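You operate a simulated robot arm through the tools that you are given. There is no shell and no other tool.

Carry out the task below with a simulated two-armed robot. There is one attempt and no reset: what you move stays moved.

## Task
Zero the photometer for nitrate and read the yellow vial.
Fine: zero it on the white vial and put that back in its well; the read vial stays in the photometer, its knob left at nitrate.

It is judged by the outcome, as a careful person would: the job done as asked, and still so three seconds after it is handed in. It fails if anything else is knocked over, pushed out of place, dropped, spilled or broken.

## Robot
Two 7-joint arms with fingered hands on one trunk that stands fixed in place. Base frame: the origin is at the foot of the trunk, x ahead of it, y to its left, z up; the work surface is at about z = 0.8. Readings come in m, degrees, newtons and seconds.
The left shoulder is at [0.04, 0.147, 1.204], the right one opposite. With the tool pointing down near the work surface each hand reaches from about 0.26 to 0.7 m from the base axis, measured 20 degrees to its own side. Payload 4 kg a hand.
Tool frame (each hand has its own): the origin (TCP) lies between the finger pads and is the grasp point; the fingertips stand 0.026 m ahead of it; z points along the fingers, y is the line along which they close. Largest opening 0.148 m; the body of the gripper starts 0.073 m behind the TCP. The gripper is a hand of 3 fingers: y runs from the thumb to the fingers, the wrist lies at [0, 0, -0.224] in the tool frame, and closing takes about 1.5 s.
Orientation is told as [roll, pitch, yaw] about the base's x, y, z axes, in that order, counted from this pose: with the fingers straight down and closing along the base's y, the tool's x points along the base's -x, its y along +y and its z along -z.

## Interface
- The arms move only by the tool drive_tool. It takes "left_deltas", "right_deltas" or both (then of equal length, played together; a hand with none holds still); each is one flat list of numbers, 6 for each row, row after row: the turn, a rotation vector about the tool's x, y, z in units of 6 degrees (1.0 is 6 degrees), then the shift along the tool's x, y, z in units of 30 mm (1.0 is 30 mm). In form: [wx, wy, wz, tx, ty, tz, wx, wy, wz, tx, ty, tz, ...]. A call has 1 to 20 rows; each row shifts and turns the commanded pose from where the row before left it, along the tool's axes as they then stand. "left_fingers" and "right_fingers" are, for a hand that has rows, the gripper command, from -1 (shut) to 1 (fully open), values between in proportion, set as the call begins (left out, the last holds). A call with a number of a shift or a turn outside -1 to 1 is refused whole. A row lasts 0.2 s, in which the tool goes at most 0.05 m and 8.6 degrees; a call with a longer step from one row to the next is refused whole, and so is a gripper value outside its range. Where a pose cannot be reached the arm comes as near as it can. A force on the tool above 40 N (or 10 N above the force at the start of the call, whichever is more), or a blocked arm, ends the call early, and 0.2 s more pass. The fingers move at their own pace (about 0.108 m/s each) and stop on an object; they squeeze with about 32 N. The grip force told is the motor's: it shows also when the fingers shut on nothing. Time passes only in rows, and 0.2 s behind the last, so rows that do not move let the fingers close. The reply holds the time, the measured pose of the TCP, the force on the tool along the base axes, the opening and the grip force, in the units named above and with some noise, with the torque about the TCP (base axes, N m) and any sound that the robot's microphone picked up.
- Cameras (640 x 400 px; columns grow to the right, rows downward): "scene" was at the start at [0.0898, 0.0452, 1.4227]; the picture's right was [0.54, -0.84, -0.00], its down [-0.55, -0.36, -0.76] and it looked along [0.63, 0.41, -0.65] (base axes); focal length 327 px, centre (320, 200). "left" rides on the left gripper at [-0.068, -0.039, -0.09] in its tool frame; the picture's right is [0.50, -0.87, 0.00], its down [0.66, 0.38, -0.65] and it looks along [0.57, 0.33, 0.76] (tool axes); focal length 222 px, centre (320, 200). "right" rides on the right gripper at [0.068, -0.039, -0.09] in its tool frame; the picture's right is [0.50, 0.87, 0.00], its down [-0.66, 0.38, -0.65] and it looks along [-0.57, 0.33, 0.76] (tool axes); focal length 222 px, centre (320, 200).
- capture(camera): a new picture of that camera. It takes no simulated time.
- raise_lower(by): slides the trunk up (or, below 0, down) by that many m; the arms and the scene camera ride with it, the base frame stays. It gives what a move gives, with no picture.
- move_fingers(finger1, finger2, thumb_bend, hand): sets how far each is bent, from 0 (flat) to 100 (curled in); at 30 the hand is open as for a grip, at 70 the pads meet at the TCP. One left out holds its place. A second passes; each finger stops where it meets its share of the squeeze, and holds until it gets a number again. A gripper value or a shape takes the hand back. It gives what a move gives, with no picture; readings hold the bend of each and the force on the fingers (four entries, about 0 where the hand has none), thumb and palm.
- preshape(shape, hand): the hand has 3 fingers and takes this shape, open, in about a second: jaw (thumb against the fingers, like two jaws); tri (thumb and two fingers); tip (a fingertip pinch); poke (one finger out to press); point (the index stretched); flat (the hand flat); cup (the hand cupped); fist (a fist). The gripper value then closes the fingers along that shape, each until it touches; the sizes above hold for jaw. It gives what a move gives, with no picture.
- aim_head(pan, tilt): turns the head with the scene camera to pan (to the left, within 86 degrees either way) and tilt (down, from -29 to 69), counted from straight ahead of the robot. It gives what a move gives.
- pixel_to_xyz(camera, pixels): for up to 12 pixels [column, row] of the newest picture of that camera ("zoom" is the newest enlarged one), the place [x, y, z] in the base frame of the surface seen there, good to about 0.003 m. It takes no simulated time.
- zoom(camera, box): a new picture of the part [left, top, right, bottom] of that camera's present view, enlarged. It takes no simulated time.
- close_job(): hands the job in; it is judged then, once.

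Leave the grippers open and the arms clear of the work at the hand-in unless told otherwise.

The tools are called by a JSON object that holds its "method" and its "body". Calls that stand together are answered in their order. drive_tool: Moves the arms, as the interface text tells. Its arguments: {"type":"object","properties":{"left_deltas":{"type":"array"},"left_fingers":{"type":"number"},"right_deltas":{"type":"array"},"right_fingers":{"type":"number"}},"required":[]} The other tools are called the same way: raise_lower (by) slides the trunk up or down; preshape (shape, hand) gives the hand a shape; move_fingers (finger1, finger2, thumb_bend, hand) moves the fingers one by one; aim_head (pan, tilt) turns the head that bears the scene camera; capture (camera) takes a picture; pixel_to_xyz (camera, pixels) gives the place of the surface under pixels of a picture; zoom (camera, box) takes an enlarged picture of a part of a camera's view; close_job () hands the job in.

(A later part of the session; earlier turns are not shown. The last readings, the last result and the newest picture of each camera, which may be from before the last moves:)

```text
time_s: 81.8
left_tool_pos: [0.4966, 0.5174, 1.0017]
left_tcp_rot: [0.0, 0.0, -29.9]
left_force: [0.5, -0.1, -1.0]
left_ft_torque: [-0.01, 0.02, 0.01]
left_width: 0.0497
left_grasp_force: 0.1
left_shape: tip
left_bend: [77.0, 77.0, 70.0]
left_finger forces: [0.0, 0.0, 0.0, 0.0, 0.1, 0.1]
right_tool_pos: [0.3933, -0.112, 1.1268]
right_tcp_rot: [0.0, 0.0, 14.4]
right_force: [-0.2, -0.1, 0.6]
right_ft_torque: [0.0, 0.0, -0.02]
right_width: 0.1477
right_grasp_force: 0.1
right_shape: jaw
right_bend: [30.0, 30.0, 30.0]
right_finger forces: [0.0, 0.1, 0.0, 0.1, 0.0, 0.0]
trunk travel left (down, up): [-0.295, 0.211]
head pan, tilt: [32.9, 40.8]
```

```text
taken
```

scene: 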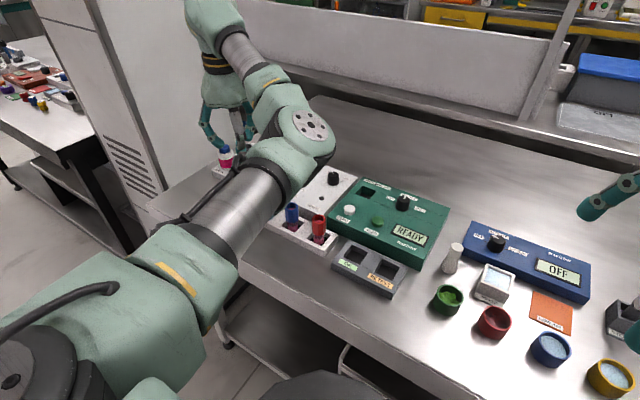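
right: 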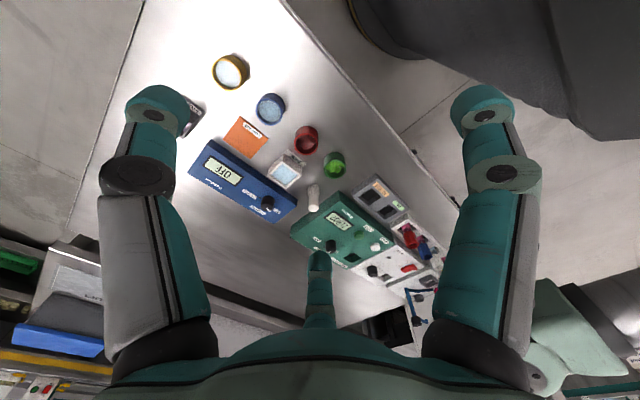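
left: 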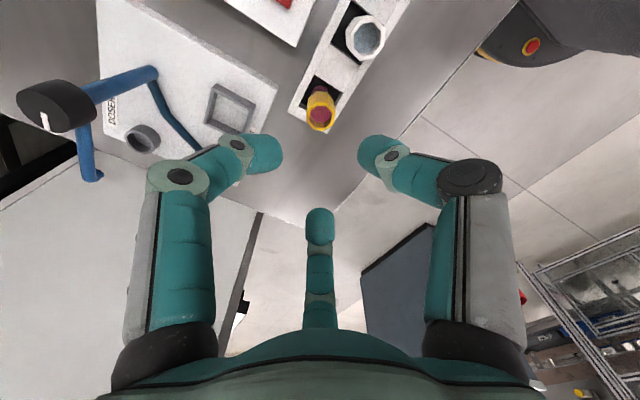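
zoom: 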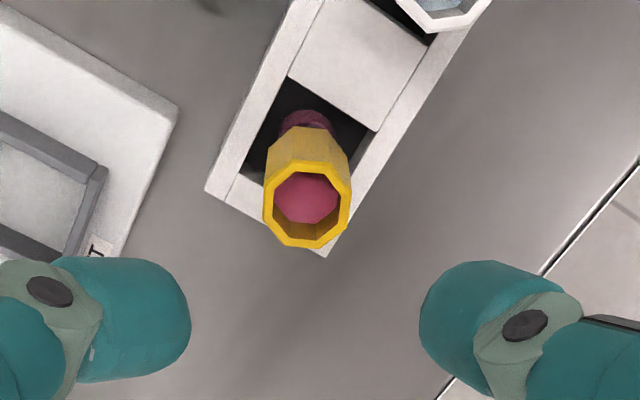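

I measure the yellow cap's rim (centre about (308,198) in the zoom) and, for clearance, the dispenser parts near the hand: blue bar (155,75), (185,125), square ring (230,105), post top (60,105).

{"method": "pixel_to_xyz", "body": {"camera": "zoom", "pixels": [[268, 198], [347, 200], [305, 164], [305, 245], [278, 174], [335, 232], [275, 228], [338, 175], [308, 198], [290, 76], [376, 130], [325, 256]]}}

{"method": "pixel_to_xyz", "body": {"camera": "left", "pixels": [[155, 75], [170, 110], [190, 135], [215, 95], [250, 100], [60, 105], [90, 175], [140, 138], [270, 85], [120, 90]]}}

```text
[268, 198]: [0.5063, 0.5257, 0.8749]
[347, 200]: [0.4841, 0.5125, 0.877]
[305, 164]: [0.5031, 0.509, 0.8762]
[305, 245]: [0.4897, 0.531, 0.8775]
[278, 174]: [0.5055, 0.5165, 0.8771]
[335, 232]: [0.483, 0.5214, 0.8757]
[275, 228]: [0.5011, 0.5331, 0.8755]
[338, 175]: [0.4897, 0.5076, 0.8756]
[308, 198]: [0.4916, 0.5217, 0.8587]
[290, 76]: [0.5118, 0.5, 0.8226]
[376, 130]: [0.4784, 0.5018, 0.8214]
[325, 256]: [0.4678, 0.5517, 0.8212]
```

```text
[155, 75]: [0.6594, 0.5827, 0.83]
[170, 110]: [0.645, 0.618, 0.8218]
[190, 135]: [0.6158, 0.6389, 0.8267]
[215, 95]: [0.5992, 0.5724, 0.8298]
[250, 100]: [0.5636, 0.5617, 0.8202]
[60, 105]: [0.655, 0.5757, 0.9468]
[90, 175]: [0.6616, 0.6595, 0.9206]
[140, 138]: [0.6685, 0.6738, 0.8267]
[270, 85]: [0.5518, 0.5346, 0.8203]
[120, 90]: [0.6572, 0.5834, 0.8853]
```

Yellow cap centre ≈ (0.496, 0.519), rim z 0.876; the dispenser parts are well away. I go down to z≈0.913 first.

{"method": "drive_tool", "body": {"left_deltas": [0, 0, 0, 0.04, 0.03, 0.74, 0, 0, 0, 0, 0, 0.74, 0, 0, 0, 0, 0, 0.74, 0, 0, 0, 0, 0, 0.74, 0, 0, 0, 0, 0, 0]}}

{"method": "zoom", "body": {"camera": "left", "box": [240, 90, 400, 230]}}

{"method": "capture", "body": {"camera": "left"}}

```text
time_s: 83.0
left_tool_pos: [0.495, 0.5196, 0.9135]
left_tcp_rot: [0.0, 0.0, -29.9]
left_force: [-0.1, -0.7, -1.3]
left_ft_torque: [0.03, 0.0, 0.01]
left_width: 0.0499
left_grasp_force: 0.1
left_shape: tip
left_bend: [77.0, 77.0, 70.0]
left_finger forces: [0.0, 0.0, 0.0, 0.0, 0.1, 0.1]
right_tool_pos: [0.3923, -0.1122, 1.1285]
right_tcp_rot: [0.0, 0.0, 14.4]
right_force: [0.1, 0.0, 0.6]
right_ft_torque: [-0.01, -0.01, -0.02]
right_width: 0.1476
right_grasp_force: 0.1
right_shape: jaw
right_bend: [30.0, 30.0, 30.0]
right_finger forces: [0.0, 0.0, 0.1, 0.0, 0.0, 0.0]
trunk travel left (down, up): [-0.295, 0.211]
head pan, tilt: [32.9, 40.8]
```

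```text
2.86 times, centred on (320, 160) of left
```

zoom: 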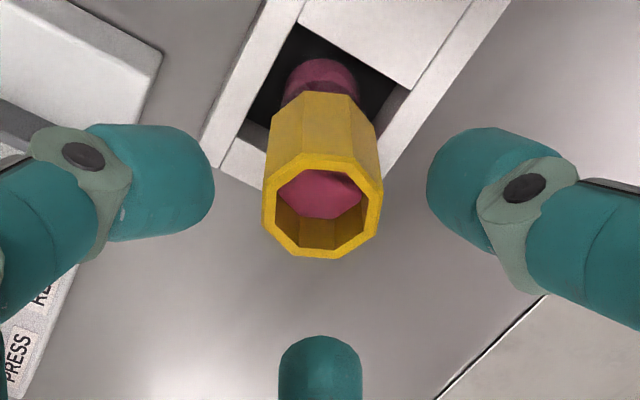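

```text
taken
```

left: 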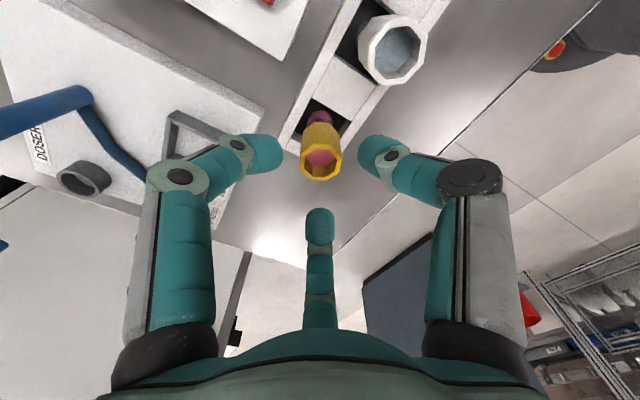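

The rim centre is at (320.7, 162), within 2 mm. I go down to z≈0.878 with a small correction.

{"method": "drive_tool", "body": {"left_deltas": [0, 0, 0, -0.05, -0.025, 0.4, 0, 0, 0, 0, 0, 0.4, 0, 0, 0, 0, 0, 0.38, 0, 0, 0, 0, 0, 0]}}

{"method": "zoom", "body": {"camera": "left", "box": [240, 110, 400, 250]}}

```text
time_s: 84.0
left_tool_pos: [0.4971, 0.5172, 0.8774]
left_tcp_rot: [0.0, 0.0, -29.9]
left_force: [0.6, -0.5, 0.1]
left_ft_torque: [-0.02, -0.06, 0.0]
left_width: 0.0496
left_grasp_force: 0.0
left_shape: tip
left_bend: [77.0, 77.0, 70.0]
left_finger forces: [0.0, 0.1, 0.0, 0.1, 0.1, 0.1]
right_tool_pos: [0.3939, -0.1125, 1.1287]
right_tcp_rot: [0.0, 0.0, 14.4]
right_force: [-0.1, -0.4, -0.2]
right_ft_torque: [0.02, 0.0, 0.02]
right_width: 0.148
right_grasp_force: 0.1
right_shape: jaw
right_bend: [30.0, 30.0, 30.0]
right_finger forces: [0.0, 0.1, 0.1, 0.1, 0.0, 0.1]
trunk travel left (down, up): [-0.295, 0.211]
head pan, tilt: [32.9, 40.8]
```

```text
2.86 times, centred on (320, 180) of left
```

zoom: 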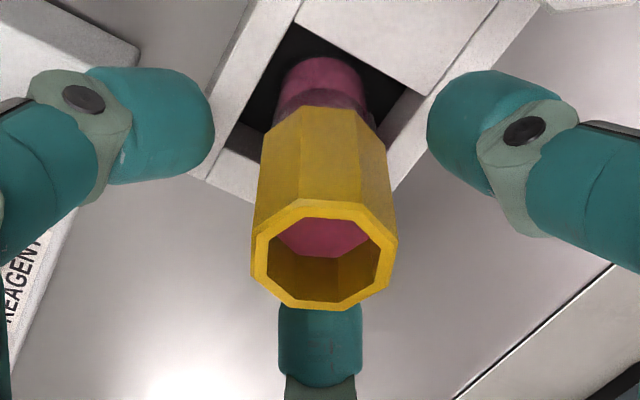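

The yellow cap is centred between the tips. I close on it and check.

{"method": "drive_tool", "body": {"left_deltas": [0, 0, 0, 0, 0, 0, 0, 0, 0, 0, 0, 0, 0, 0, 0, 0, 0, 0, 0, 0, 0, 0, 0, 0, 0, 0, 0, 0, 0, 0], "left_fingers": -1}}

{"method": "zoom", "body": {"camera": "left", "box": [240, 110, 400, 250]}}

```text
time_s: 85.2
left_tool_pos: [0.4961, 0.5188, 0.8774]
left_tcp_rot: [0.0, 0.0, -29.9]
left_force: [0.7, 0.0, 0.2]
left_ft_torque: [-0.01, 0.0, 0.02]
left_width: 0.0229
left_grasp_force: 32.1
left_shape: tip
left_bend: [75.0, 75.0, 70.0]
left_finger forces: [27.6, 29.4, 0.0, 0.1, 28.5, 0.1]
right_tool_pos: [0.3928, -0.1125, 1.1288]
right_tcp_rot: [0.0, 0.0, 14.4]
right_force: [-0.1, -0.6, 0.4]
right_ft_torque: [0.01, 0.0, 0.0]
right_width: 0.1477
right_grasp_force: 0.1
right_shape: jaw
right_bend: [30.0, 30.0, 30.0]
right_finger forces: [0.0, 0.0, 0.0, 0.0, 0.0, 0.0]
trunk travel left (down, up): [-0.295, 0.211]
head pan, tilt: [32.9, 40.8]
```

```text
2.86 times, centred on (320, 180) of left
```

zoom: 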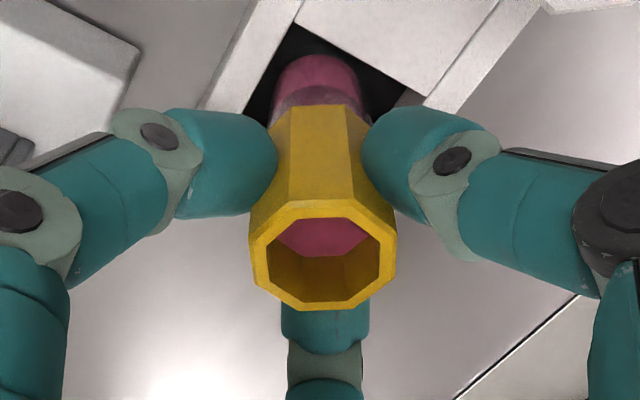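

Gripped firmly (width 0.023). I lift slowly and carry the yellow vial at z≈0.97 to above the socket (0.665, 0.285).

{"method": "drive_tool", "body": {"left_deltas": [0, 0, 0, 0, 0, -0.3, 0, 0, 0, 0, 0, -0.5, 0, 0, 0, 0, 0, -0.7, 0, 0, 0, 0, 0, -0.8, 0, 0, 0, 0, 0, -0.8, 0, 0, 0, -0.731, -0.327, 0, 0, 0, 0, -0.731, -0.327, 0, 0, 0, 0, -0.731, -0.327, 0, 0, 0, 0, -0.731, -0.327, 0, 0, 0, 0, -0.731, -0.327, 0, 0, 0, 0, -0.731, -0.327, 0, 0, 0, 0, -0.731, -0.327, 0, 0, 0, 0, -0.731, -0.327, 0, 0, 0, 0, -0.731, -0.327, 0, 0, 0, 0, -0.731, -0.327, 0, 0, 0, 0, -0.731, -0.327, 0, 0, 0, 0, -0.731, -0.327, 0, 0, 0, 0, 0, 0, 0]}}

{"method": "capture", "body": {"camera": "left"}}

{"method": "capture", "body": {"camera": "scene"}}

{"method": "zoom", "body": {"camera": "right", "box": [320, 200, 440, 290]}}

```text
time_s: 89.0
left_tool_pos: [0.6661, 0.2847, 0.97]
left_tcp_rot: [0.1, 0.1, -29.9]
left_force: [0.0, -1.0, 0.4]
left_ft_torque: [-0.02, 0.02, -0.01]
left_width: 0.0231
left_grasp_force: 32.1
left_shape: tip
left_bend: [75.0, 75.0, 70.0]
left_finger forces: [27.7, 29.4, 0.1, 0.0, 28.2, 0.1]
right_tool_pos: [0.3925, -0.1116, 1.1284]
right_tcp_rot: [0.0, 0.0, 14.4]
right_force: [-0.7, 0.3, -0.4]
right_ft_torque: [0.0, 0.04, -0.01]
right_width: 0.1478
right_grasp_force: 0.1
right_shape: jaw
right_bend: [30.0, 30.0, 30.0]
right_finger forces: [0.1, 0.0, 0.1, 0.1, 0.0, 0.1]
trunk travel left (down, up): [-0.295, 0.211]
head pan, tilt: [32.9, 40.8]
```

```text
taken
```

left: 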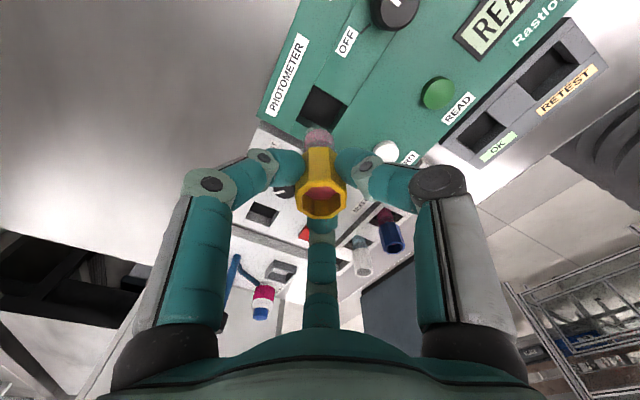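

```text
taken
```

scene: 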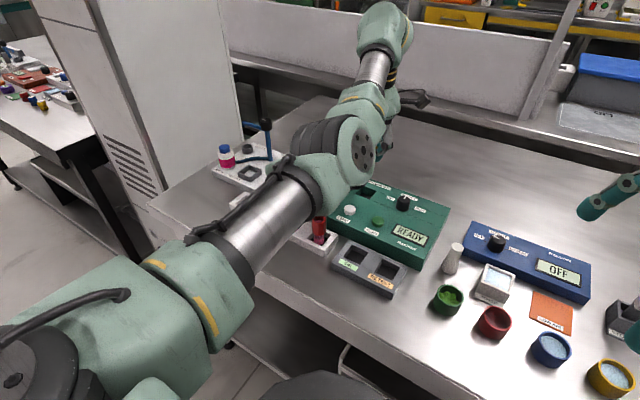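

```text
4.44 times, centred on (380, 245) of right
```

zoom: 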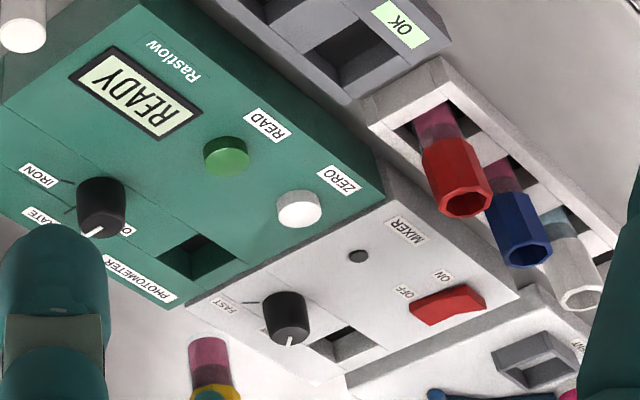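

Above the socket at (0.666, 0.285, 0.970), display still READY, white vial back in its well. I lower to z≈0.92 to check the alignment.

{"method": "drive_tool", "body": {"left_deltas": [0, 0, 0, 0.02, 0, 0.55, 0, 0, 0, 0, 0, 0.55, 0, 0, 0, 0, 0, 0.55, 0, 0, 0, 0, 0, 0]}}

{"method": "zoom", "body": {"camera": "left", "box": [250, 70, 390, 210]}}

{"method": "zoom", "body": {"camera": "right", "box": [320, 220, 400, 280]}}

```text
time_s: 90.0
left_tool_pos: [0.6649, 0.2865, 0.9194]
left_tcp_rot: [0.0, 0.0, -29.8]
left_force: [-0.5, -0.2, -0.1]
left_ft_torque: [0.02, 0.02, -0.01]
left_width: 0.0232
left_grasp_force: 31.9
left_shape: tip
left_bend: [75.0, 75.0, 70.0]
left_finger forces: [27.6, 29.4, 0.0, 0.1, 28.3, 0.1]
right_tool_pos: [0.393, -0.1115, 1.1286]
right_tcp_rot: [0.1, -0.1, 14.4]
right_force: [0.1, 0.5, -0.6]
right_ft_torque: [-0.04, -0.01, -0.03]
right_width: 0.1479
right_grasp_force: 0.1
right_shape: jaw
right_bend: [30.0, 30.0, 30.0]
right_finger forces: [0.1, 0.0, 0.1, 0.0, 0.0, 0.1]
trunk travel left (down, up): [-0.295, 0.211]
head pan, tilt: [32.9, 40.8]
```

```text
2.86 times, centred on (320, 140) of left
```

zoom: 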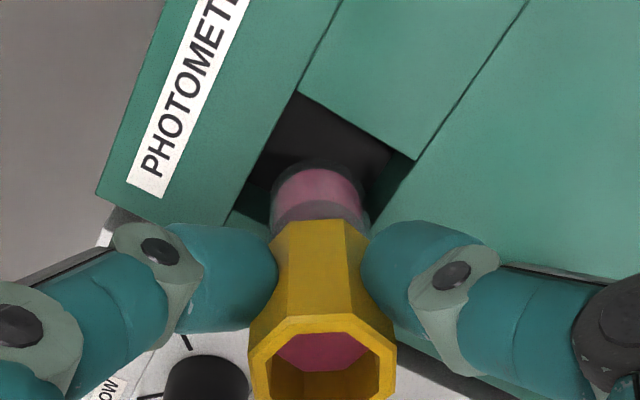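

```text
6.67 times, centred on (360, 250) of right
```

zoom: 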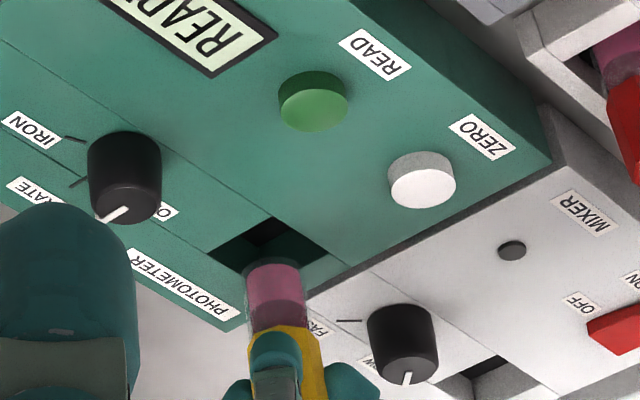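

Same picture as with the white vial: aligned over the socket. I lower gently to z≈0.892.

{"method": "drive_tool", "body": {"left_deltas": [0, 0, 0, 0, 0, 0.22, 0, 0, 0, 0, 0, 0.22, 0, 0, 0, 0, 0, 0.22, 0, 0, 0, 0, 0, 0.22, 0, 0, 0, 0, 0, 0]}}

```text
time_s: 91.2
left_tool_pos: [0.6655, 0.2859, 0.8943]
left_tcp_rot: [-0.1, 0.1, -29.9]
left_force: [0.3, 0.5, -0.4]
left_ft_torque: [0.0, 0.0, -0.02]
left_width: 0.023
left_grasp_force: 31.9
left_shape: tip
left_bend: [75.0, 75.0, 70.0]
left_finger forces: [27.6, 29.3, 0.0, 0.0, 28.3, 0.0]
right_tool_pos: [0.3933, -0.1121, 1.1284]
right_tcp_rot: [-0.1, 0.1, 14.4]
right_force: [0.5, 0.1, 1.5]
right_ft_torque: [-0.01, -0.02, 0.04]
right_width: 0.148
right_grasp_force: 0.0
right_shape: jaw
right_bend: [30.0, 30.0, 30.0]
right_finger forces: [0.1, 0.0, 0.1, 0.0, 0.0, 0.0]
trunk travel left (down, up): [-0.295, 0.211]
head pan, tilt: [32.9, 40.8]
```

No contact yet at z=0.894; on in small steps.

{"method": "drive_tool", "body": {"left_deltas": [0, 0, 0, 0, 0, 0.06, 0, 0, 0, 0, 0, 0.06, 0, 0, 0, 0, 0, 0]}}

```text
time_s: 92.0
left_tool_pos: [0.6663, 0.286, 0.8895]
left_tcp_rot: [0.0, 0.0, -29.8]
left_force: [-0.1, -0.5, -0.8]
left_ft_torque: [0.01, 0.01, 0.02]
left_width: 0.0231
left_grasp_force: 32.5
left_shape: tip
left_bend: [75.0, 75.0, 70.0]
left_finger forces: [27.7, 29.3, 0.1, 0.0, 28.3, 0.0]
right_tool_pos: [0.3941, -0.1123, 1.128]
right_tcp_rot: [-0.1, 0.0, 14.4]
right_force: [0.6, -0.6, -0.8]
right_ft_torque: [0.04, 0.05, 0.03]
right_width: 0.1479
right_grasp_force: 0.0
right_shape: jaw
right_bend: [30.0, 30.0, 30.0]
right_finger forces: [0.0, 0.0, 0.1, 0.0, 0.0, 0.1]
trunk travel left (down, up): [-0.295, 0.211]
head pan, tilt: [32.9, 40.8]
```

{"method": "drive_tool", "body": {"left_deltas": [0, 0, 0, 0, 0, 0.05, 0, 0, 0, 0, 0, 0]}}

```text
time_s: 92.6
left_tool_pos: [0.6652, 0.2856, 0.8889]
left_tcp_rot: [0.1, 0.1, -29.9]
left_force: [-0.4, -0.3, -0.6]
left_ft_torque: [-0.01, 0.0, 0.02]
left_width: 0.0231
left_grasp_force: 32.1
left_shape: tip
left_bend: [75.0, 75.0, 70.0]
left_finger forces: [27.7, 29.3, 0.0, 0.0, 28.3, 0.1]
right_tool_pos: [0.3928, -0.1123, 1.1284]
right_tcp_rot: [0.0, 0.0, 14.4]
right_force: [-0.4, -0.5, -0.2]
right_ft_torque: [0.03, -0.01, -0.03]
right_width: 0.148
right_grasp_force: 0.0
right_shape: jaw
right_bend: [30.0, 30.0, 30.0]
right_finger forces: [0.0, 0.0, 0.0, 0.1, 0.1, 0.0]
trunk travel left (down, up): [-0.295, 0.211]
head pan, tilt: [32.9, 40.8]
```

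{"method": "drive_tool", "body": {"left_deltas": [0, 0, 0, 0, 0, 0.05, 0, 0, 0, 0, 0, 0]}}

```text
time_s: 93.2
left_tool_pos: [0.6657, 0.2857, 0.888]
left_tcp_rot: [0.2, 0.1, -29.9]
left_force: [-0.1, -0.1, 1.2]
left_ft_torque: [0.04, 0.03, 0.01]
left_width: 0.0231
left_grasp_force: 32.1
left_shape: tip
left_bend: [75.0, 75.0, 70.0]
left_finger forces: [27.8, 29.5, 0.1, 0.1, 28.5, 0.0]
right_tool_pos: [0.3928, -0.1122, 1.1285]
right_tcp_rot: [-0.1, 0.0, 14.4]
right_force: [0.7, 0.8, -0.5]
right_ft_torque: [0.04, 0.03, 0.0]
right_width: 0.1479
right_grasp_force: 0.1
right_shape: jaw
right_bend: [30.0, 30.0, 30.0]
right_finger forces: [0.0, 0.1, 0.0, 0.1, 0.0, 0.1]
trunk travel left (down, up): [-0.295, 0.211]
head pan, tilt: [32.9, 40.8]
```

First light touch (+1.2 N). One more millimetre to seat it.

{"method": "drive_tool", "body": {"left_deltas": [0, 0, 0, 0, 0, 0.04, 0, 0, 0, 0, 0, 0]}}

```text
time_s: 93.8
left_tool_pos: [0.6647, 0.2844, 0.8876]
left_tcp_rot: [0.1, -0.1, -29.9]
left_force: [0.4, 0.3, 7.1]
left_ft_torque: [0.03, 0.04, 0.0]
left_width: 0.0227
left_grasp_force: 32.5
left_shape: tip
left_bend: [75.0, 75.0, 70.0]
left_finger forces: [28.8, 30.4, 0.1, 0.0, 28.8, 0.0]
right_tool_pos: [0.3928, -0.1117, 1.1288]
right_tcp_rot: [0.0, 0.0, 14.4]
right_force: [0.1, -0.2, 0.0]
right_ft_torque: [-0.01, -0.01, 0.05]
right_width: 0.1478
right_grasp_force: 0.0
right_shape: jaw
right_bend: [30.0, 30.0, 30.0]
right_finger forces: [0.1, 0.1, 0.0, 0.0, 0.0, 0.0]
trunk travel left (down, up): [-0.295, 0.211]
head pan, tilt: [32.9, 40.8]
```

The yellow vial is seated (7 N). I open the fingers to 0.05 and look.

{"method": "drive_tool", "body": {"left_deltas": [0, 0, 0, 0, 0, 0, 0, 0, 0, 0, 0, 0, 0, 0, 0, 0, 0, 0, 0, 0, 0, 0, 0, 0], "left_fingers": -0.324}}

{"method": "zoom", "body": {"camera": "left", "box": [240, 110, 400, 250]}}

```text
time_s: 94.8
left_tool_pos: [0.6654, 0.285, 0.887]
left_tcp_rot: [0.0, 0.0, -29.9]
left_force: [0.2, 0.1, -0.5]
left_ft_torque: [0.02, 0.02, -0.05]
left_width: 0.0497
left_grasp_force: 0.0
left_shape: tip
left_bend: [77.0, 77.0, 70.0]
left_finger forces: [0.1, 0.0, 0.1, 0.0, 0.0, 0.0]
right_tool_pos: [0.3945, -0.1123, 1.129]
right_tcp_rot: [0.1, -0.1, 14.4]
right_force: [1.0, -0.1, -0.1]
right_ft_torque: [-0.02, 0.01, 0.03]
right_width: 0.1481
right_grasp_force: 0.1
right_shape: jaw
right_bend: [30.0, 30.0, 30.0]
right_finger forces: [0.0, 0.0, 0.0, 0.1, 0.0, 0.0]
trunk travel left (down, up): [-0.295, 0.211]
head pan, tilt: [32.9, 40.8]
```

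```text
2.86 times, centred on (320, 180) of left
```

zoom: 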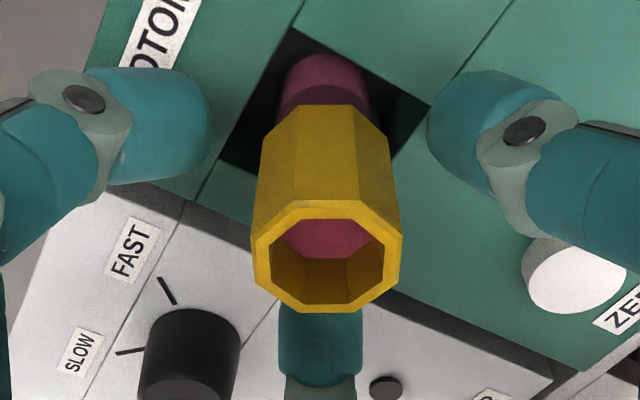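

Released and upright. I rise to z≈0.987, moving the right hand 6 cm further right at the same time to leave room for the left elbow; then turn to yaw −90°.

{"method": "drive_tool", "body": {"left_deltas": [0, 0, 0, 0, 0, -0.4, 0, 0, 0, 0, 0, -0.7, 0, 0, 0, 0, 0, -0.75, 0, 0, 0, 0, 0, -0.75, 0, 0, 0, 0, 0, -0.75, 0, 0, 0, 0, 0, 0, 0, 0, 1, 0, 0, 0, 0, 0, 1, 0, 0, 0, 0, 0, 1, 0, 0, 0, 0, 0, 1, 0, 0, 0, 0, 0, 1, 0, 0, 0, 0, 0, 1, 0, 0, 0, 0, 0, 1, 0, 0, 0, 0, 0, 1, 0, 0, 0, 0, 0, 1, 0, 0, 0, 0, 0, 1, 0, 0, 0, 0, 0, 0, 0, 0, 0], "right_deltas": [0, 0, 0, 0, -0.4, 0, 0, 0, 0, 0, -0.4, 0, 0, 0, 0, 0, -0.4, 0, 0, 0, 0, 0, -0.4, 0, 0, 0, 0, 0, -0.4, 0, 0, 0, 0, 0, 0, 0, 0, 0, 0, 0, 0, 0, 0, 0, 0, 0, 0, 0, 0, 0, 0, 0, 0, 0, 0, 0, 0, 0, 0, 0, 0, 0, 0, 0, 0, 0, 0, 0, 0, 0, 0, 0, 0, 0, 0, 0, 0, 0, 0, 0, 0, 0, 0, 0, 0, 0, 0, 0, 0, 0, 0, 0, 0, 0, 0, 0, 0, 0, 0, 0, 0, 0]}}

{"method": "capture", "body": {"camera": "right"}}

{"method": "capture", "body": {"camera": "left"}}

```text
time_s: 98.4
left_tool_pos: [0.6663, 0.2858, 0.9871]
left_tcp_rot: [-0.1, 0.1, -90.1]
left_force: [0.4, 0.6, 0.1]
left_ft_torque: [-0.01, -0.02, 0.0]
left_width: 0.0497
left_grasp_force: 0.2
left_shape: tip
left_bend: [77.0, 77.0, 70.0]
left_finger forces: [0.1, 0.0, 0.0, 0.0, 0.1, 0.1]
right_tool_pos: [0.4076, -0.1702, 1.1289]
right_tcp_rot: [0.0, 0.0, 14.4]
right_force: [0.0, -0.5, -0.7]
right_ft_torque: [0.0, 0.0, 0.0]
right_width: 0.148
right_grasp_force: 0.0
right_shape: jaw
right_bend: [30.0, 30.0, 30.0]
right_finger forces: [0.0, 0.1, 0.1, 0.1, 0.0, 0.1]
trunk travel left (down, up): [-0.295, 0.211]
head pan, tilt: [32.9, 40.8]
```

```text
taken
```

right: 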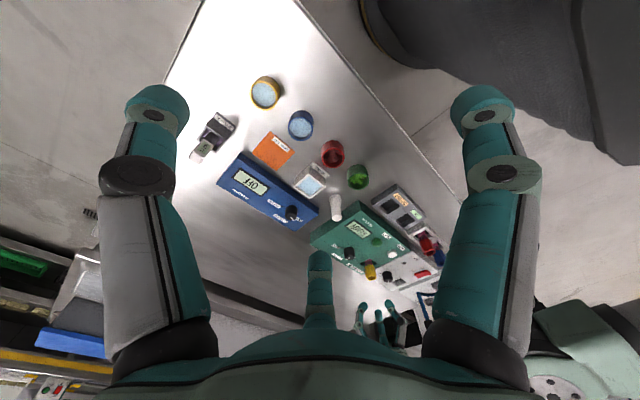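

```text
taken
```

left: 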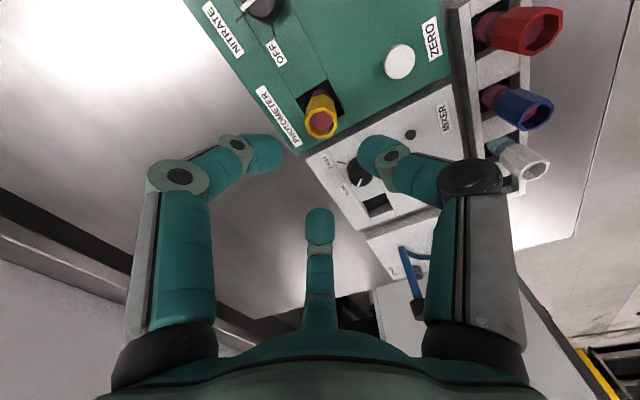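

The yellow vial stands in the socket (left picture (320,115)). I move over READ (0.582, 0.214) and shut the fingers.

{"method": "drive_tool", "body": {"left_deltas": [0, 0, 0, -0.6, -0.7, 0, 0, 0, 0, -0.6, -0.7, 0, 0, 0, 0, -0.6, -0.7, 0, 0, 0, 0, -0.6, -0.7, 0, 0, 0, 0, 0, 0, 0, 0, 0, 0, 0, 0, 0, 0, 0, 0, 0, 0, 0], "left_fingers": -1}}

{"method": "capture", "body": {"camera": "left"}}

{"method": "zoom", "body": {"camera": "right", "box": [300, 180, 440, 290]}}

```text
time_s: 100.0
left_tool_pos: [0.5975, 0.2266, 0.9868]
left_tcp_rot: [0.1, 0.0, -89.9]
left_force: [0.7, -0.1, -1.2]
left_ft_torque: [0.03, 0.02, 0.0]
left_width: 0.0001
left_grasp_force: 32.0
left_shape: tip
left_bend: [70.0, 70.0, 70.0]
left_finger forces: [0.0, 0.1, 0.0, 0.1, 0.1, 0.1]
left hand out of reach, approached as far as the arm can: row 4
right_tool_pos: [0.4084, -0.1694, 1.1281]
right_tcp_rot: [0.1, 0.1, 14.4]
right_force: [0.5, 0.3, -0.6]
right_ft_torque: [0.01, -0.01, -0.01]
right_width: 0.1481
right_grasp_force: 0.1
right_shape: jaw
right_bend: [30.0, 30.0, 30.0]
right_finger forces: [0.1, 0.0, 0.1, 0.0, 0.0, 0.0]
trunk travel left (down, up): [-0.295, 0.211]
head pan, tilt: [32.9, 40.8]
```

```text
taken
```

left: 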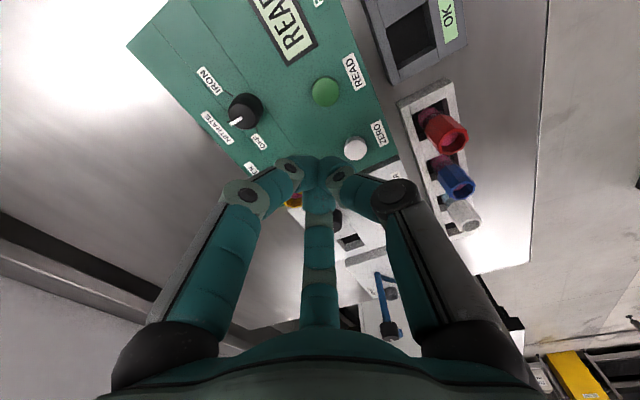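

```text
3.64 times, centred on (370, 235) of right
```

zoom: 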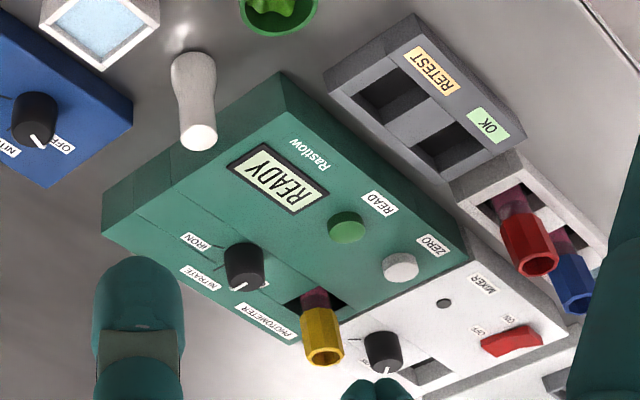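

The arm hit its limit at (0.5975, 0.2266) at this height (wrist folded, as the elbow is low). Lower down the wrist needs less bend, so I first descend to z≈0.935 here (nothing below but the panel), then shift the remaining (−15, −13) mm.

{"method": "drive_tool", "body": {"left_deltas": [0, 0, 0, 0, 0, 0.6, 0, 0, 0, 0, 0, 0.6, 0, 0, 0, 0, 0, 0.5, 0, 0, 0, 0, 0, 0]}}

```text
time_s: 101.0
left_tool_pos: [0.5966, 0.2276, 0.9367]
left_tcp_rot: [0.0, 0.0, -89.9]
left_force: [-0.3, 0.0, 0.4]
left_ft_torque: [-0.02, 0.01, 0.01]
left_width: 0.0001
left_grasp_force: 32.2
left_shape: tip
left_bend: [70.0, 70.0, 70.0]
left_finger forces: [0.1, 0.0, 0.1, 0.0, 0.0, 0.0]
right_tool_pos: [0.408, -0.1714, 1.1289]
right_tcp_rot: [0.0, -0.1, 14.4]
right_force: [0.0, 0.3, 1.4]
right_ft_torque: [-0.01, -0.03, -0.03]
right_width: 0.148
right_grasp_force: 0.0
right_shape: jaw
right_bend: [30.0, 30.0, 30.0]
right_finger forces: [0.0, 0.0, 0.0, 0.0, 0.1, 0.0]
trunk travel left (down, up): [-0.295, 0.211]
head pan, tilt: [32.9, 40.8]
```

Descended freely. Now the remaining shift to over READ.

{"method": "drive_tool", "body": {"left_deltas": [0, 0, 0, -0.227, -0.243, 0, 0, 0, 0, -0.227, -0.243, 0, 0, 0, 0, 0, 0, 0]}}

{"method": "capture", "body": {"camera": "left"}}

{"method": "zoom", "body": {"camera": "right", "box": [300, 180, 440, 290]}}

{"method": "capture", "body": {"camera": "scene"}}

```text
time_s: 101.8
left_tool_pos: [0.5911, 0.2215, 0.9351]
left_tcp_rot: [0.0, 0.0, -89.9]
left_force: [0.0, 0.0, 0.3]
left_ft_torque: [0.0, -0.01, -0.01]
left_width: 0.0
left_grasp_force: 32.4
left_shape: tip
left_bend: [70.0, 70.0, 70.0]
left_finger forces: [0.1, 0.1, 0.0, 0.0, 0.1, 0.0]
left hand out of reach, approached as far as the arm can: row 2
right_tool_pos: [0.4096, -0.1703, 1.1285]
right_tcp_rot: [0.0, 0.0, 14.4]
right_force: [0.3, -0.4, -0.5]
right_ft_torque: [-0.01, -0.01, 0.01]
right_width: 0.148
right_grasp_force: 0.0
right_shape: jaw
right_bend: [30.0, 30.0, 30.0]
right_finger forces: [0.1, 0.0, 0.0, 0.0, 0.0, 0.0]
trunk travel left (down, up): [-0.295, 0.211]
head pan, tilt: [32.9, 40.8]
```

```text
taken
```

left: 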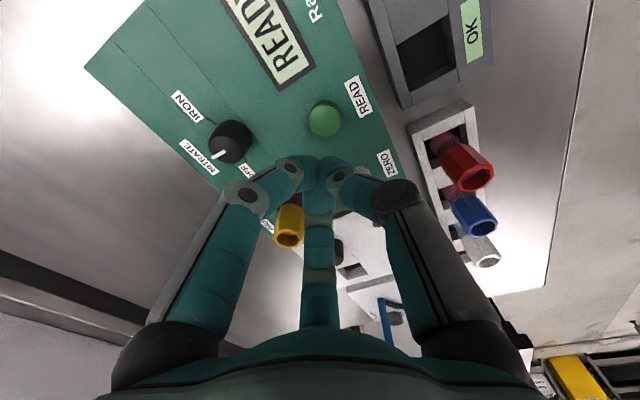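

```text
3.64 times, centred on (370, 235) of right
```

zoom: 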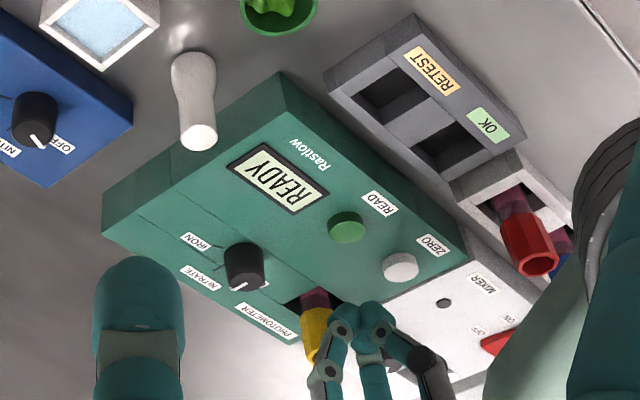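

```text
taken
```

scene: 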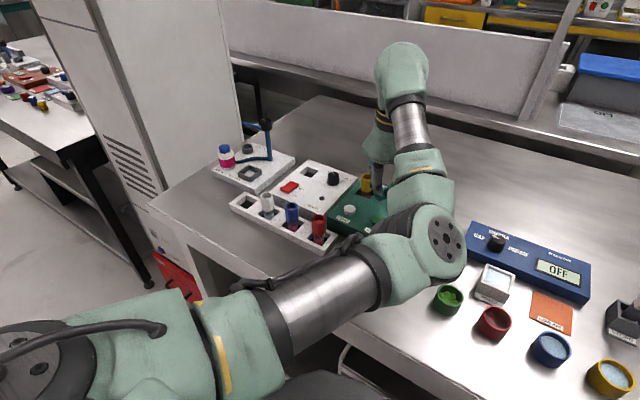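

The limit moves inwards only slowly with height ((0.591, 0.2215) now). I try another yaw: turn to −60° here and then shift towards READ again.

{"method": "drive_tool", "body": {"left_deltas": [0, 0, -1, 0, 0, 0, 0, 0, -1, 0, 0, 0, 0, 0, -1, 0, 0, 0, 0, 0, -1, 0, 0, 0, 0, 0, -1, 0, 0, 0, 0, 0, 0, 0, 0, 0]}}

```text
time_s: 103.2
left_tool_pos: [0.5926, 0.221, 0.9359]
left_tcp_rot: [-0.1, -0.1, -59.8]
left_force: [0.0, -0.4, 0.6]
left_ft_torque: [0.03, -0.02, 0.01]
left_width: 0.0001
left_grasp_force: 31.8
left_shape: tip
left_bend: [70.0, 70.0, 70.0]
left_finger forces: [0.0, 0.0, 0.1, 0.1, 0.1, 0.1]
right_tool_pos: [0.4075, -0.1715, 1.1291]
right_tcp_rot: [0.0, -0.1, 14.5]
right_force: [0.3, -0.6, -0.5]
right_ft_torque: [-0.02, 0.05, 0.0]
right_width: 0.148
right_grasp_force: 0.1
right_shape: jaw
right_bend: [30.0, 30.0, 30.0]
right_finger forces: [0.1, 0.1, 0.1, 0.0, 0.0, 0.1]
trunk travel left (down, up): [-0.295, 0.211]
head pan, tilt: [32.9, 40.8]
```

{"method": "drive_tool", "body": {"left_deltas": [0, 0, 0, -0.015, -0.21, 0, 0, 0, 0, -0.012, -0.21, 0, 0, 0, 0, 0, 0, 0]}}

```text
time_s: 104.0
left_tool_pos: [0.5915, 0.2212, 0.936]
left_tcp_rot: [0.0, 0.0, -60.0]
left_force: [0.4, 0.4, -0.8]
left_ft_torque: [-0.03, -0.02, 0.06]
left_width: 0.0001
left_grasp_force: 31.2
left_shape: tip
left_bend: [70.0, 70.0, 70.0]
left_finger forces: [0.0, 0.1, 0.0, 0.0, 0.0, 0.0]
left hand out of reach, approached as far as the arm can: row 1, 2
right_tool_pos: [0.4081, -0.1711, 1.1289]
right_tcp_rot: [-0.1, 0.0, 14.4]
right_force: [-0.5, -0.2, -0.1]
right_ft_torque: [0.01, 0.01, 0.01]
right_width: 0.1479
right_grasp_force: 0.0
right_shape: jaw
right_bend: [30.0, 30.0, 30.0]
right_finger forces: [0.1, 0.1, 0.0, 0.0, 0.1, 0.0]
trunk travel left (down, up): [-0.295, 0.211]
head pan, tilt: [32.9, 40.8]
```

Yaw isn't the limit; it's the fold of the arm (a nearest distance that shrinks as the hand sits lower relative to the shoulder). So I raise the trunk by 0.07 m and come down again.

{"method": "raise_lower", "body": {"by": 0.07}}

{"method": "drive_tool", "body": {"left_deltas": [0, 0, 0, 0, 0, 0.6, 0, 0, 0, 0, 0, 0.6, 0, 0, 0, 0, 0, 0.6, 0, 0, 0, 0, 0, 0.5, 0, 0, 0, 0, 0, 0]}}

```text
time_s: 105.0
left_tool_pos: [0.5919, 0.2217, 1.0053]
left_tcp_rot: [0.0, 0.0, -60.0]
left_force: [-0.3, -0.4, -0.6]
left_ft_torque: [-0.01, -0.02, 0.03]
left_width: 0.0001
left_grasp_force: 32.2
left_shape: tip
left_bend: [70.0, 70.0, 70.0]
left_finger forces: [0.0, 0.1, 0.1, 0.0, 0.0, 0.0]
right_tool_pos: [0.4081, -0.1706, 1.1985]
right_tcp_rot: [0.1, 0.1, 14.3]
right_force: [-0.3, 0.0, 0.9]
right_ft_torque: [0.0, -0.02, 0.0]
right_width: 0.1478
right_grasp_force: 0.0
right_shape: jaw
right_bend: [30.0, 30.0, 30.0]
right_finger forces: [0.0, 0.0, 0.0, 0.0, 0.1, 0.0]
trunk travel left (down, up): [-0.365, 0.141]
head pan, tilt: [32.9, 40.8]
```

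```text
time_s: 106.2
left_tool_pos: [0.5918, 0.2213, 0.9373]
left_tcp_rot: [0.0, 0.1, -59.9]
left_force: [-0.7, 0.1, -0.2]
left_ft_torque: [-0.01, -0.04, -0.03]
left_width: 0.0001
left_grasp_force: 32.0
left_shape: tip
left_bend: [70.0, 70.0, 70.0]
left_finger forces: [0.0, 0.0, 0.1, 0.1, 0.0, 0.0]
right_tool_pos: [0.408, -0.1708, 1.1981]
right_tcp_rot: [0.0, -0.1, 14.3]
right_force: [0.6, -0.2, 0.0]
right_ft_torque: [0.0, 0.01, -0.03]
right_width: 0.1479
right_grasp_force: 0.0
right_shape: jaw
right_bend: [30.0, 30.0, 30.0]
right_finger forces: [0.0, 0.0, 0.0, 0.0, 0.0, 0.1]
trunk travel left (down, up): [-0.365, 0.141]
head pan, tilt: [32.9, 40.8]
```

Now the shift by (−10, −7) mm to over READ.

{"method": "drive_tool", "body": {"left_deltas": [0, 0, 0, -0.015, -0.21, 0, 0, 0, 0, -0.012, -0.21, 0, 0, 0, 0, 0, 0, 0]}}

{"method": "capture", "body": {"camera": "left"}}

{"method": "capture", "body": {"camera": "right"}}

```text
time_s: 107.0
left_tool_pos: [0.5822, 0.2146, 0.9362]
left_tcp_rot: [0.0, -0.1, -59.8]
left_force: [0.2, -0.4, -0.5]
left_ft_torque: [0.02, -0.02, -0.01]
left_width: 0.0001
left_grasp_force: 31.9
left_shape: tip
left_bend: [70.0, 70.0, 70.0]
left_finger forces: [0.0, 0.1, 0.1, 0.1, 0.0, 0.0]
right_tool_pos: [0.4087, -0.171, 1.1979]
right_tcp_rot: [0.0, 0.1, 14.5]
right_force: [0.1, -0.8, -1.1]
right_ft_torque: [0.01, -0.02, -0.01]
right_width: 0.148
right_grasp_force: 0.1
right_shape: jaw
right_bend: [30.0, 30.0, 30.0]
right_finger forces: [0.0, 0.0, 0.0, 0.0, 0.0, 0.0]
trunk travel left (down, up): [-0.365, 0.141]
head pan, tilt: [32.9, 40.8]
```

```text
taken
```

left: 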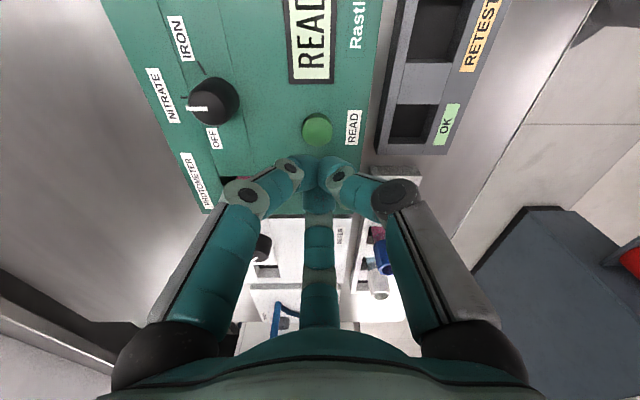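

```text
taken
```

right: 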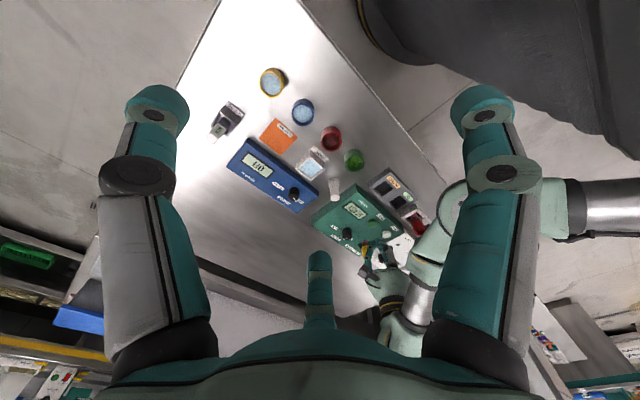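

Reached (0.582, 0.2146, 0.936). READ shows at (318,130), i.e. about 2–3 mm further towards −y. I correct that and go down to z≈0.886.

{"method": "drive_tool", "body": {"left_deltas": [0, 0, 0, -0.09, -0.01, 0.4, 0, 0, 0, 0, 0, 0.45, 0, 0, 0, 0, 0, 0.45, 0, 0, 0, 0, 0, 0.37, 0, 0, 0, 0, 0, 0]}}

{"method": "zoom", "body": {"camera": "left", "box": [220, 90, 420, 230]}}

{"method": "zoom", "body": {"camera": "right", "box": [300, 170, 440, 280]}}

{"method": "capture", "body": {"camera": "scene"}}

```text
time_s: 108.2
left_tool_pos: [0.5824, 0.2115, 0.8863]
left_tcp_rot: [0.0, -0.1, -59.9]
left_force: [0.1, 0.0, 0.4]
left_ft_torque: [0.02, 0.01, -0.04]
left_width: 0.0
left_grasp_force: 31.6
left_shape: tip
left_bend: [70.0, 70.0, 70.0]
left_finger forces: [0.1, 0.1, 0.1, 0.0, 0.0, 0.0]
right_tool_pos: [0.409, -0.1709, 1.198]
right_tcp_rot: [0.0, 0.0, 14.4]
right_force: [-0.1, -0.1, -0.1]
right_ft_torque: [0.02, -0.01, 0.0]
right_width: 0.1479
right_grasp_force: 0.1
right_shape: jaw
right_bend: [30.0, 30.0, 30.0]
right_finger forces: [0.0, 0.1, 0.0, 0.0, 0.1, 0.1]
trunk travel left (down, up): [-0.365, 0.141]
head pan, tilt: [32.9, 40.8]
```

```text
2.86 times, centred on (320, 160) of left
```

zoom: 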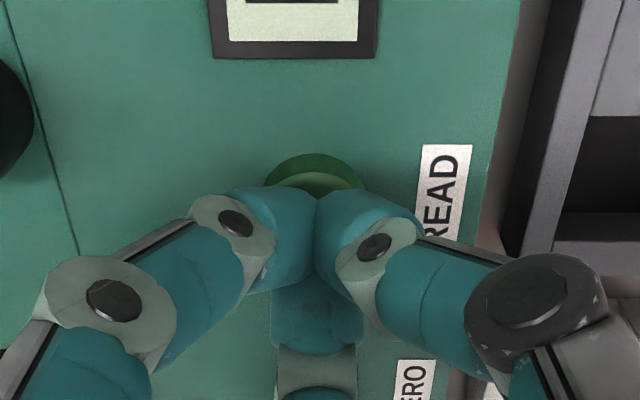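

```text
3.64 times, centred on (370, 225) of right
```

zoom: 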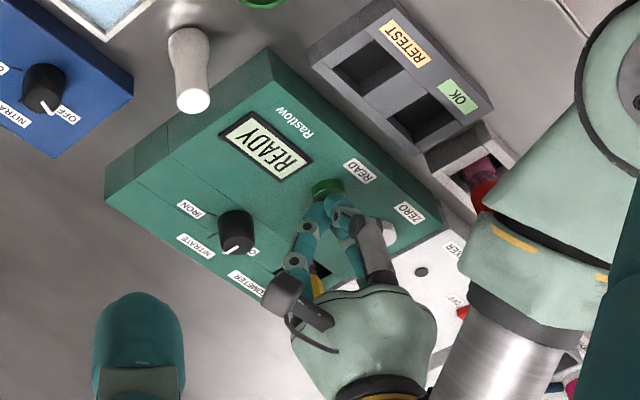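

```text
taken
```

scene: 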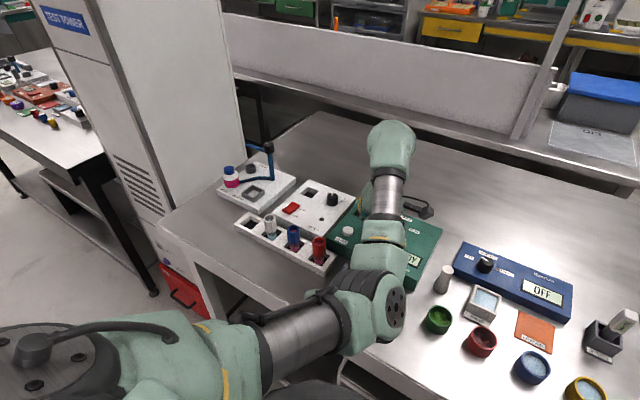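

The tips stand over READ; ZERO, knob and vial are clear. I press down in 3 mm rows to z≈0.874.

{"method": "drive_tool", "body": {"left_deltas": [0, 0, 0, 0, 0, 0.1, 0, 0, 0, 0, 0, 0.1, 0, 0, 0, 0, 0, 0.1, 0, 0, 0, 0, 0, 0.1, 0, 0, 0, 0, 0, 0]}}

{"method": "zoom", "body": {"camera": "right", "box": [300, 170, 440, 280]}}

```text
time_s: 109.4
left_tool_pos: [0.5822, 0.211, 0.876]
left_tcp_rot: [0.0, 0.0, -60.0]
left_force: [0.9, -0.2, 3.8]
left_ft_torque: [0.03, -0.04, -0.04]
left_width: 0.0
left_grasp_force: 31.8
left_shape: tip
left_bend: [70.0, 70.0, 70.0]
left_finger forces: [0.0, 0.0, 0.0, 0.1, 0.0, 0.0]
right_tool_pos: [0.4084, -0.1712, 1.197]
right_tcp_rot: [0.0, 0.0, 14.5]
right_force: [1.1, -0.1, 0.8]
right_ft_torque: [0.01, 0.03, -0.01]
right_width: 0.1478
right_grasp_force: 0.0
right_shape: jaw
right_bend: [30.0, 30.0, 30.0]
right_finger forces: [0.1, 0.0, 0.0, 0.0, 0.0, 0.0]
trunk travel left (down, up): [-0.365, 0.141]
head pan, tilt: [32.9, 40.8]
heard: click
```

```text
3.64 times, centred on (370, 225) of right
```

zoom: 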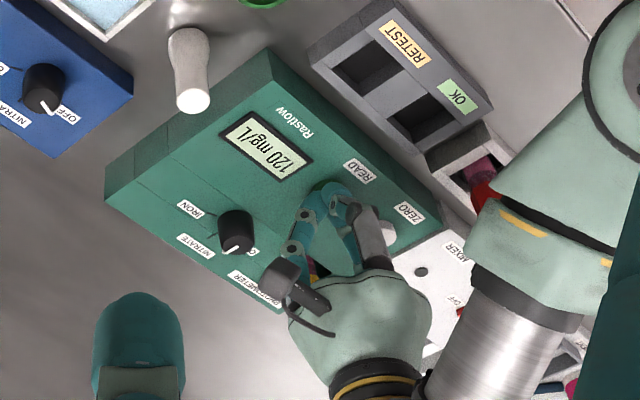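

A click, and the display reads "120 mg/L" — the reading is made. I rise straight up 0.06 m, then lift further by raising the trunk (arm posture fixed).

{"method": "drive_tool", "body": {"left_deltas": [0, 0, 0, 0, 0, -0.3, 0, 0, 0, 0, 0, -0.5, 0, 0, 0, 0, 0, -0.6, 0, 0, 0, 0, 0, -0.6, 0, 0, 0, 0, 0, 0]}}

{"method": "raise_lower", "body": {"by": 0.12}}

{"method": "zoom", "body": {"camera": "right", "box": [290, 160, 450, 290]}}

{"method": "capture", "body": {"camera": "scene"}}

```text
time_s: 110.6
left_tool_pos: [0.5818, 0.2118, 0.9358]
left_tcp_rot: [0.0, 0.0, -59.9]
left_force: [-0.3, 0.5, 0.6]
left_ft_torque: [0.02, 0.04, 0.01]
left_width: 0.0
left_grasp_force: 32.1
left_shape: tip
left_bend: [70.0, 70.0, 70.0]
left_finger forces: [0.0, 0.1, 0.1, 0.0, 0.1, 0.0]
right_tool_pos: [0.4089, -0.1696, 1.1985]
right_tcp_rot: [0.0, 0.1, 14.4]
right_force: [0.3, 0.2, 0.0]
right_ft_torque: [0.02, 0.0, 0.0]
right_width: 0.1481
right_grasp_force: 0.0
right_shape: jaw
right_bend: [30.0, 30.0, 30.0]
right_finger forces: [0.1, 0.0, 0.0, 0.0, 0.1, 0.0]
trunk travel left (down, up): [-0.365, 0.141]
head pan, tilt: [32.9, 40.8]
```

```text
time_s: 112.1
left_tool_pos: [0.5812, 0.2104, 1.0567]
left_tcp_rot: [0.0, 0.0, -59.9]
left_force: [-0.4, -0.7, -0.1]
left_ft_torque: [-0.01, 0.03, -0.01]
left_width: 0.0
left_grasp_force: 32.3
left_shape: tip
left_bend: [70.0, 70.0, 70.0]
left_finger forces: [0.1, 0.0, 0.1, 0.0, 0.1, 0.1]
right_tool_pos: [0.4091, -0.1707, 1.3191]
right_tcp_rot: [0.1, 0.1, 14.4]
right_force: [-0.2, 0.1, 0.3]
right_ft_torque: [-0.02, 0.01, 0.0]
right_width: 0.1481
right_grasp_force: 0.0
right_shape: jaw
right_bend: [30.0, 30.0, 30.0]
right_finger forces: [0.0, 0.0, 0.1, 0.0, 0.1, 0.0]
trunk travel left (down, up): [-0.485, 0.021]
head pan, tilt: [32.9, 40.8]
```

```text
3.08 times, centred on (370, 225) of right
```

zoom: 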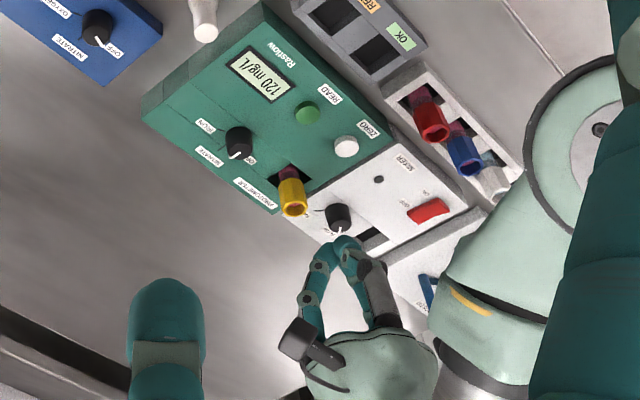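

```text
taken
```

scene: 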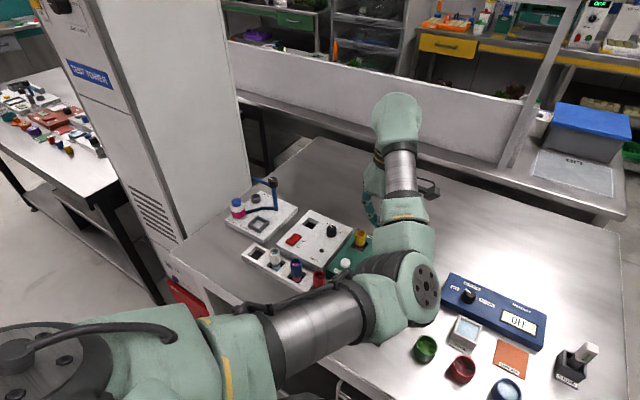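

Display: 120 mg/L, yellow vial in the photometer, knob at NITRATE. Now I open the left hand and withdraw it, first to the left and up.

{"method": "drive_tool", "body": {"left_deltas": [0, 0, 0, 0.7, 0.404, -0.4, 0, 0, 0, 0.7, 0.404, -0.4, 0, 0, 0, 0.7, 0.404, -0.4, 0, 0, 0, 0.7, 0.404, -0.4, 0, 0, 0, 0.7, 0.404, -0.4, 0, 0, 0, 0.7, 0.404, -0.4, 0, 0, 0, 0.7, 0.404, -0.4, 0, 0, 0, 0.7, 0.404, -0.4, 0, 0, 0, 0.7, 0.404, 0, 0, 0, 0, 0.7, 0.404, 0, 0, 0, 0, 0, 0, 0], "left_fingers": 1}}

{"method": "capture", "body": {"camera": "scene"}}

```text
time_s: 114.5
left_tool_pos: [0.5825, 0.4546, 1.1509]
left_tcp_rot: [0.0, 0.0, -59.9]
left_force: [0.0, 0.2, 0.9]
left_ft_torque: [0.0, 0.01, 0.02]
left_width: 0.1478
left_grasp_force: 0.1
left_shape: tip
left_bend: [30.0, 30.0, 30.0]
left_finger forces: [0.0, 0.0, 0.0, 0.1, 0.0, 0.0]
right_tool_pos: [0.4086, -0.1713, 1.318]
right_tcp_rot: [0.1, -0.1, 14.4]
right_force: [1.0, 0.0, 0.3]
right_ft_torque: [-0.01, -0.04, 0.0]
right_width: 0.148
right_grasp_force: 0.1
right_shape: jaw
right_bend: [30.0, 30.0, 30.0]
right_finger forces: [0.1, 0.1, 0.0, 0.0, 0.0, 0.0]
trunk travel left (down, up): [-0.485, 0.021]
head pan, tilt: [32.9, 40.8]
```

```text
taken
```

scene: 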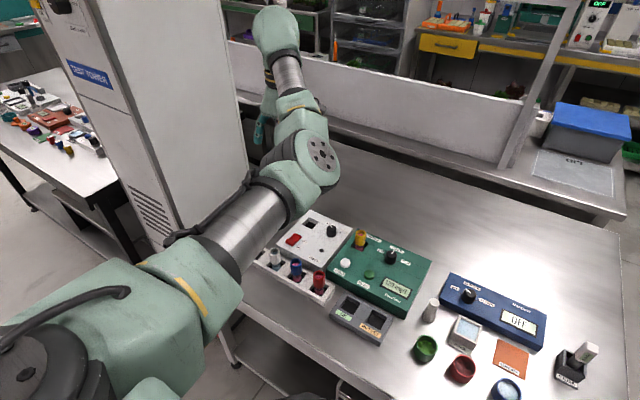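

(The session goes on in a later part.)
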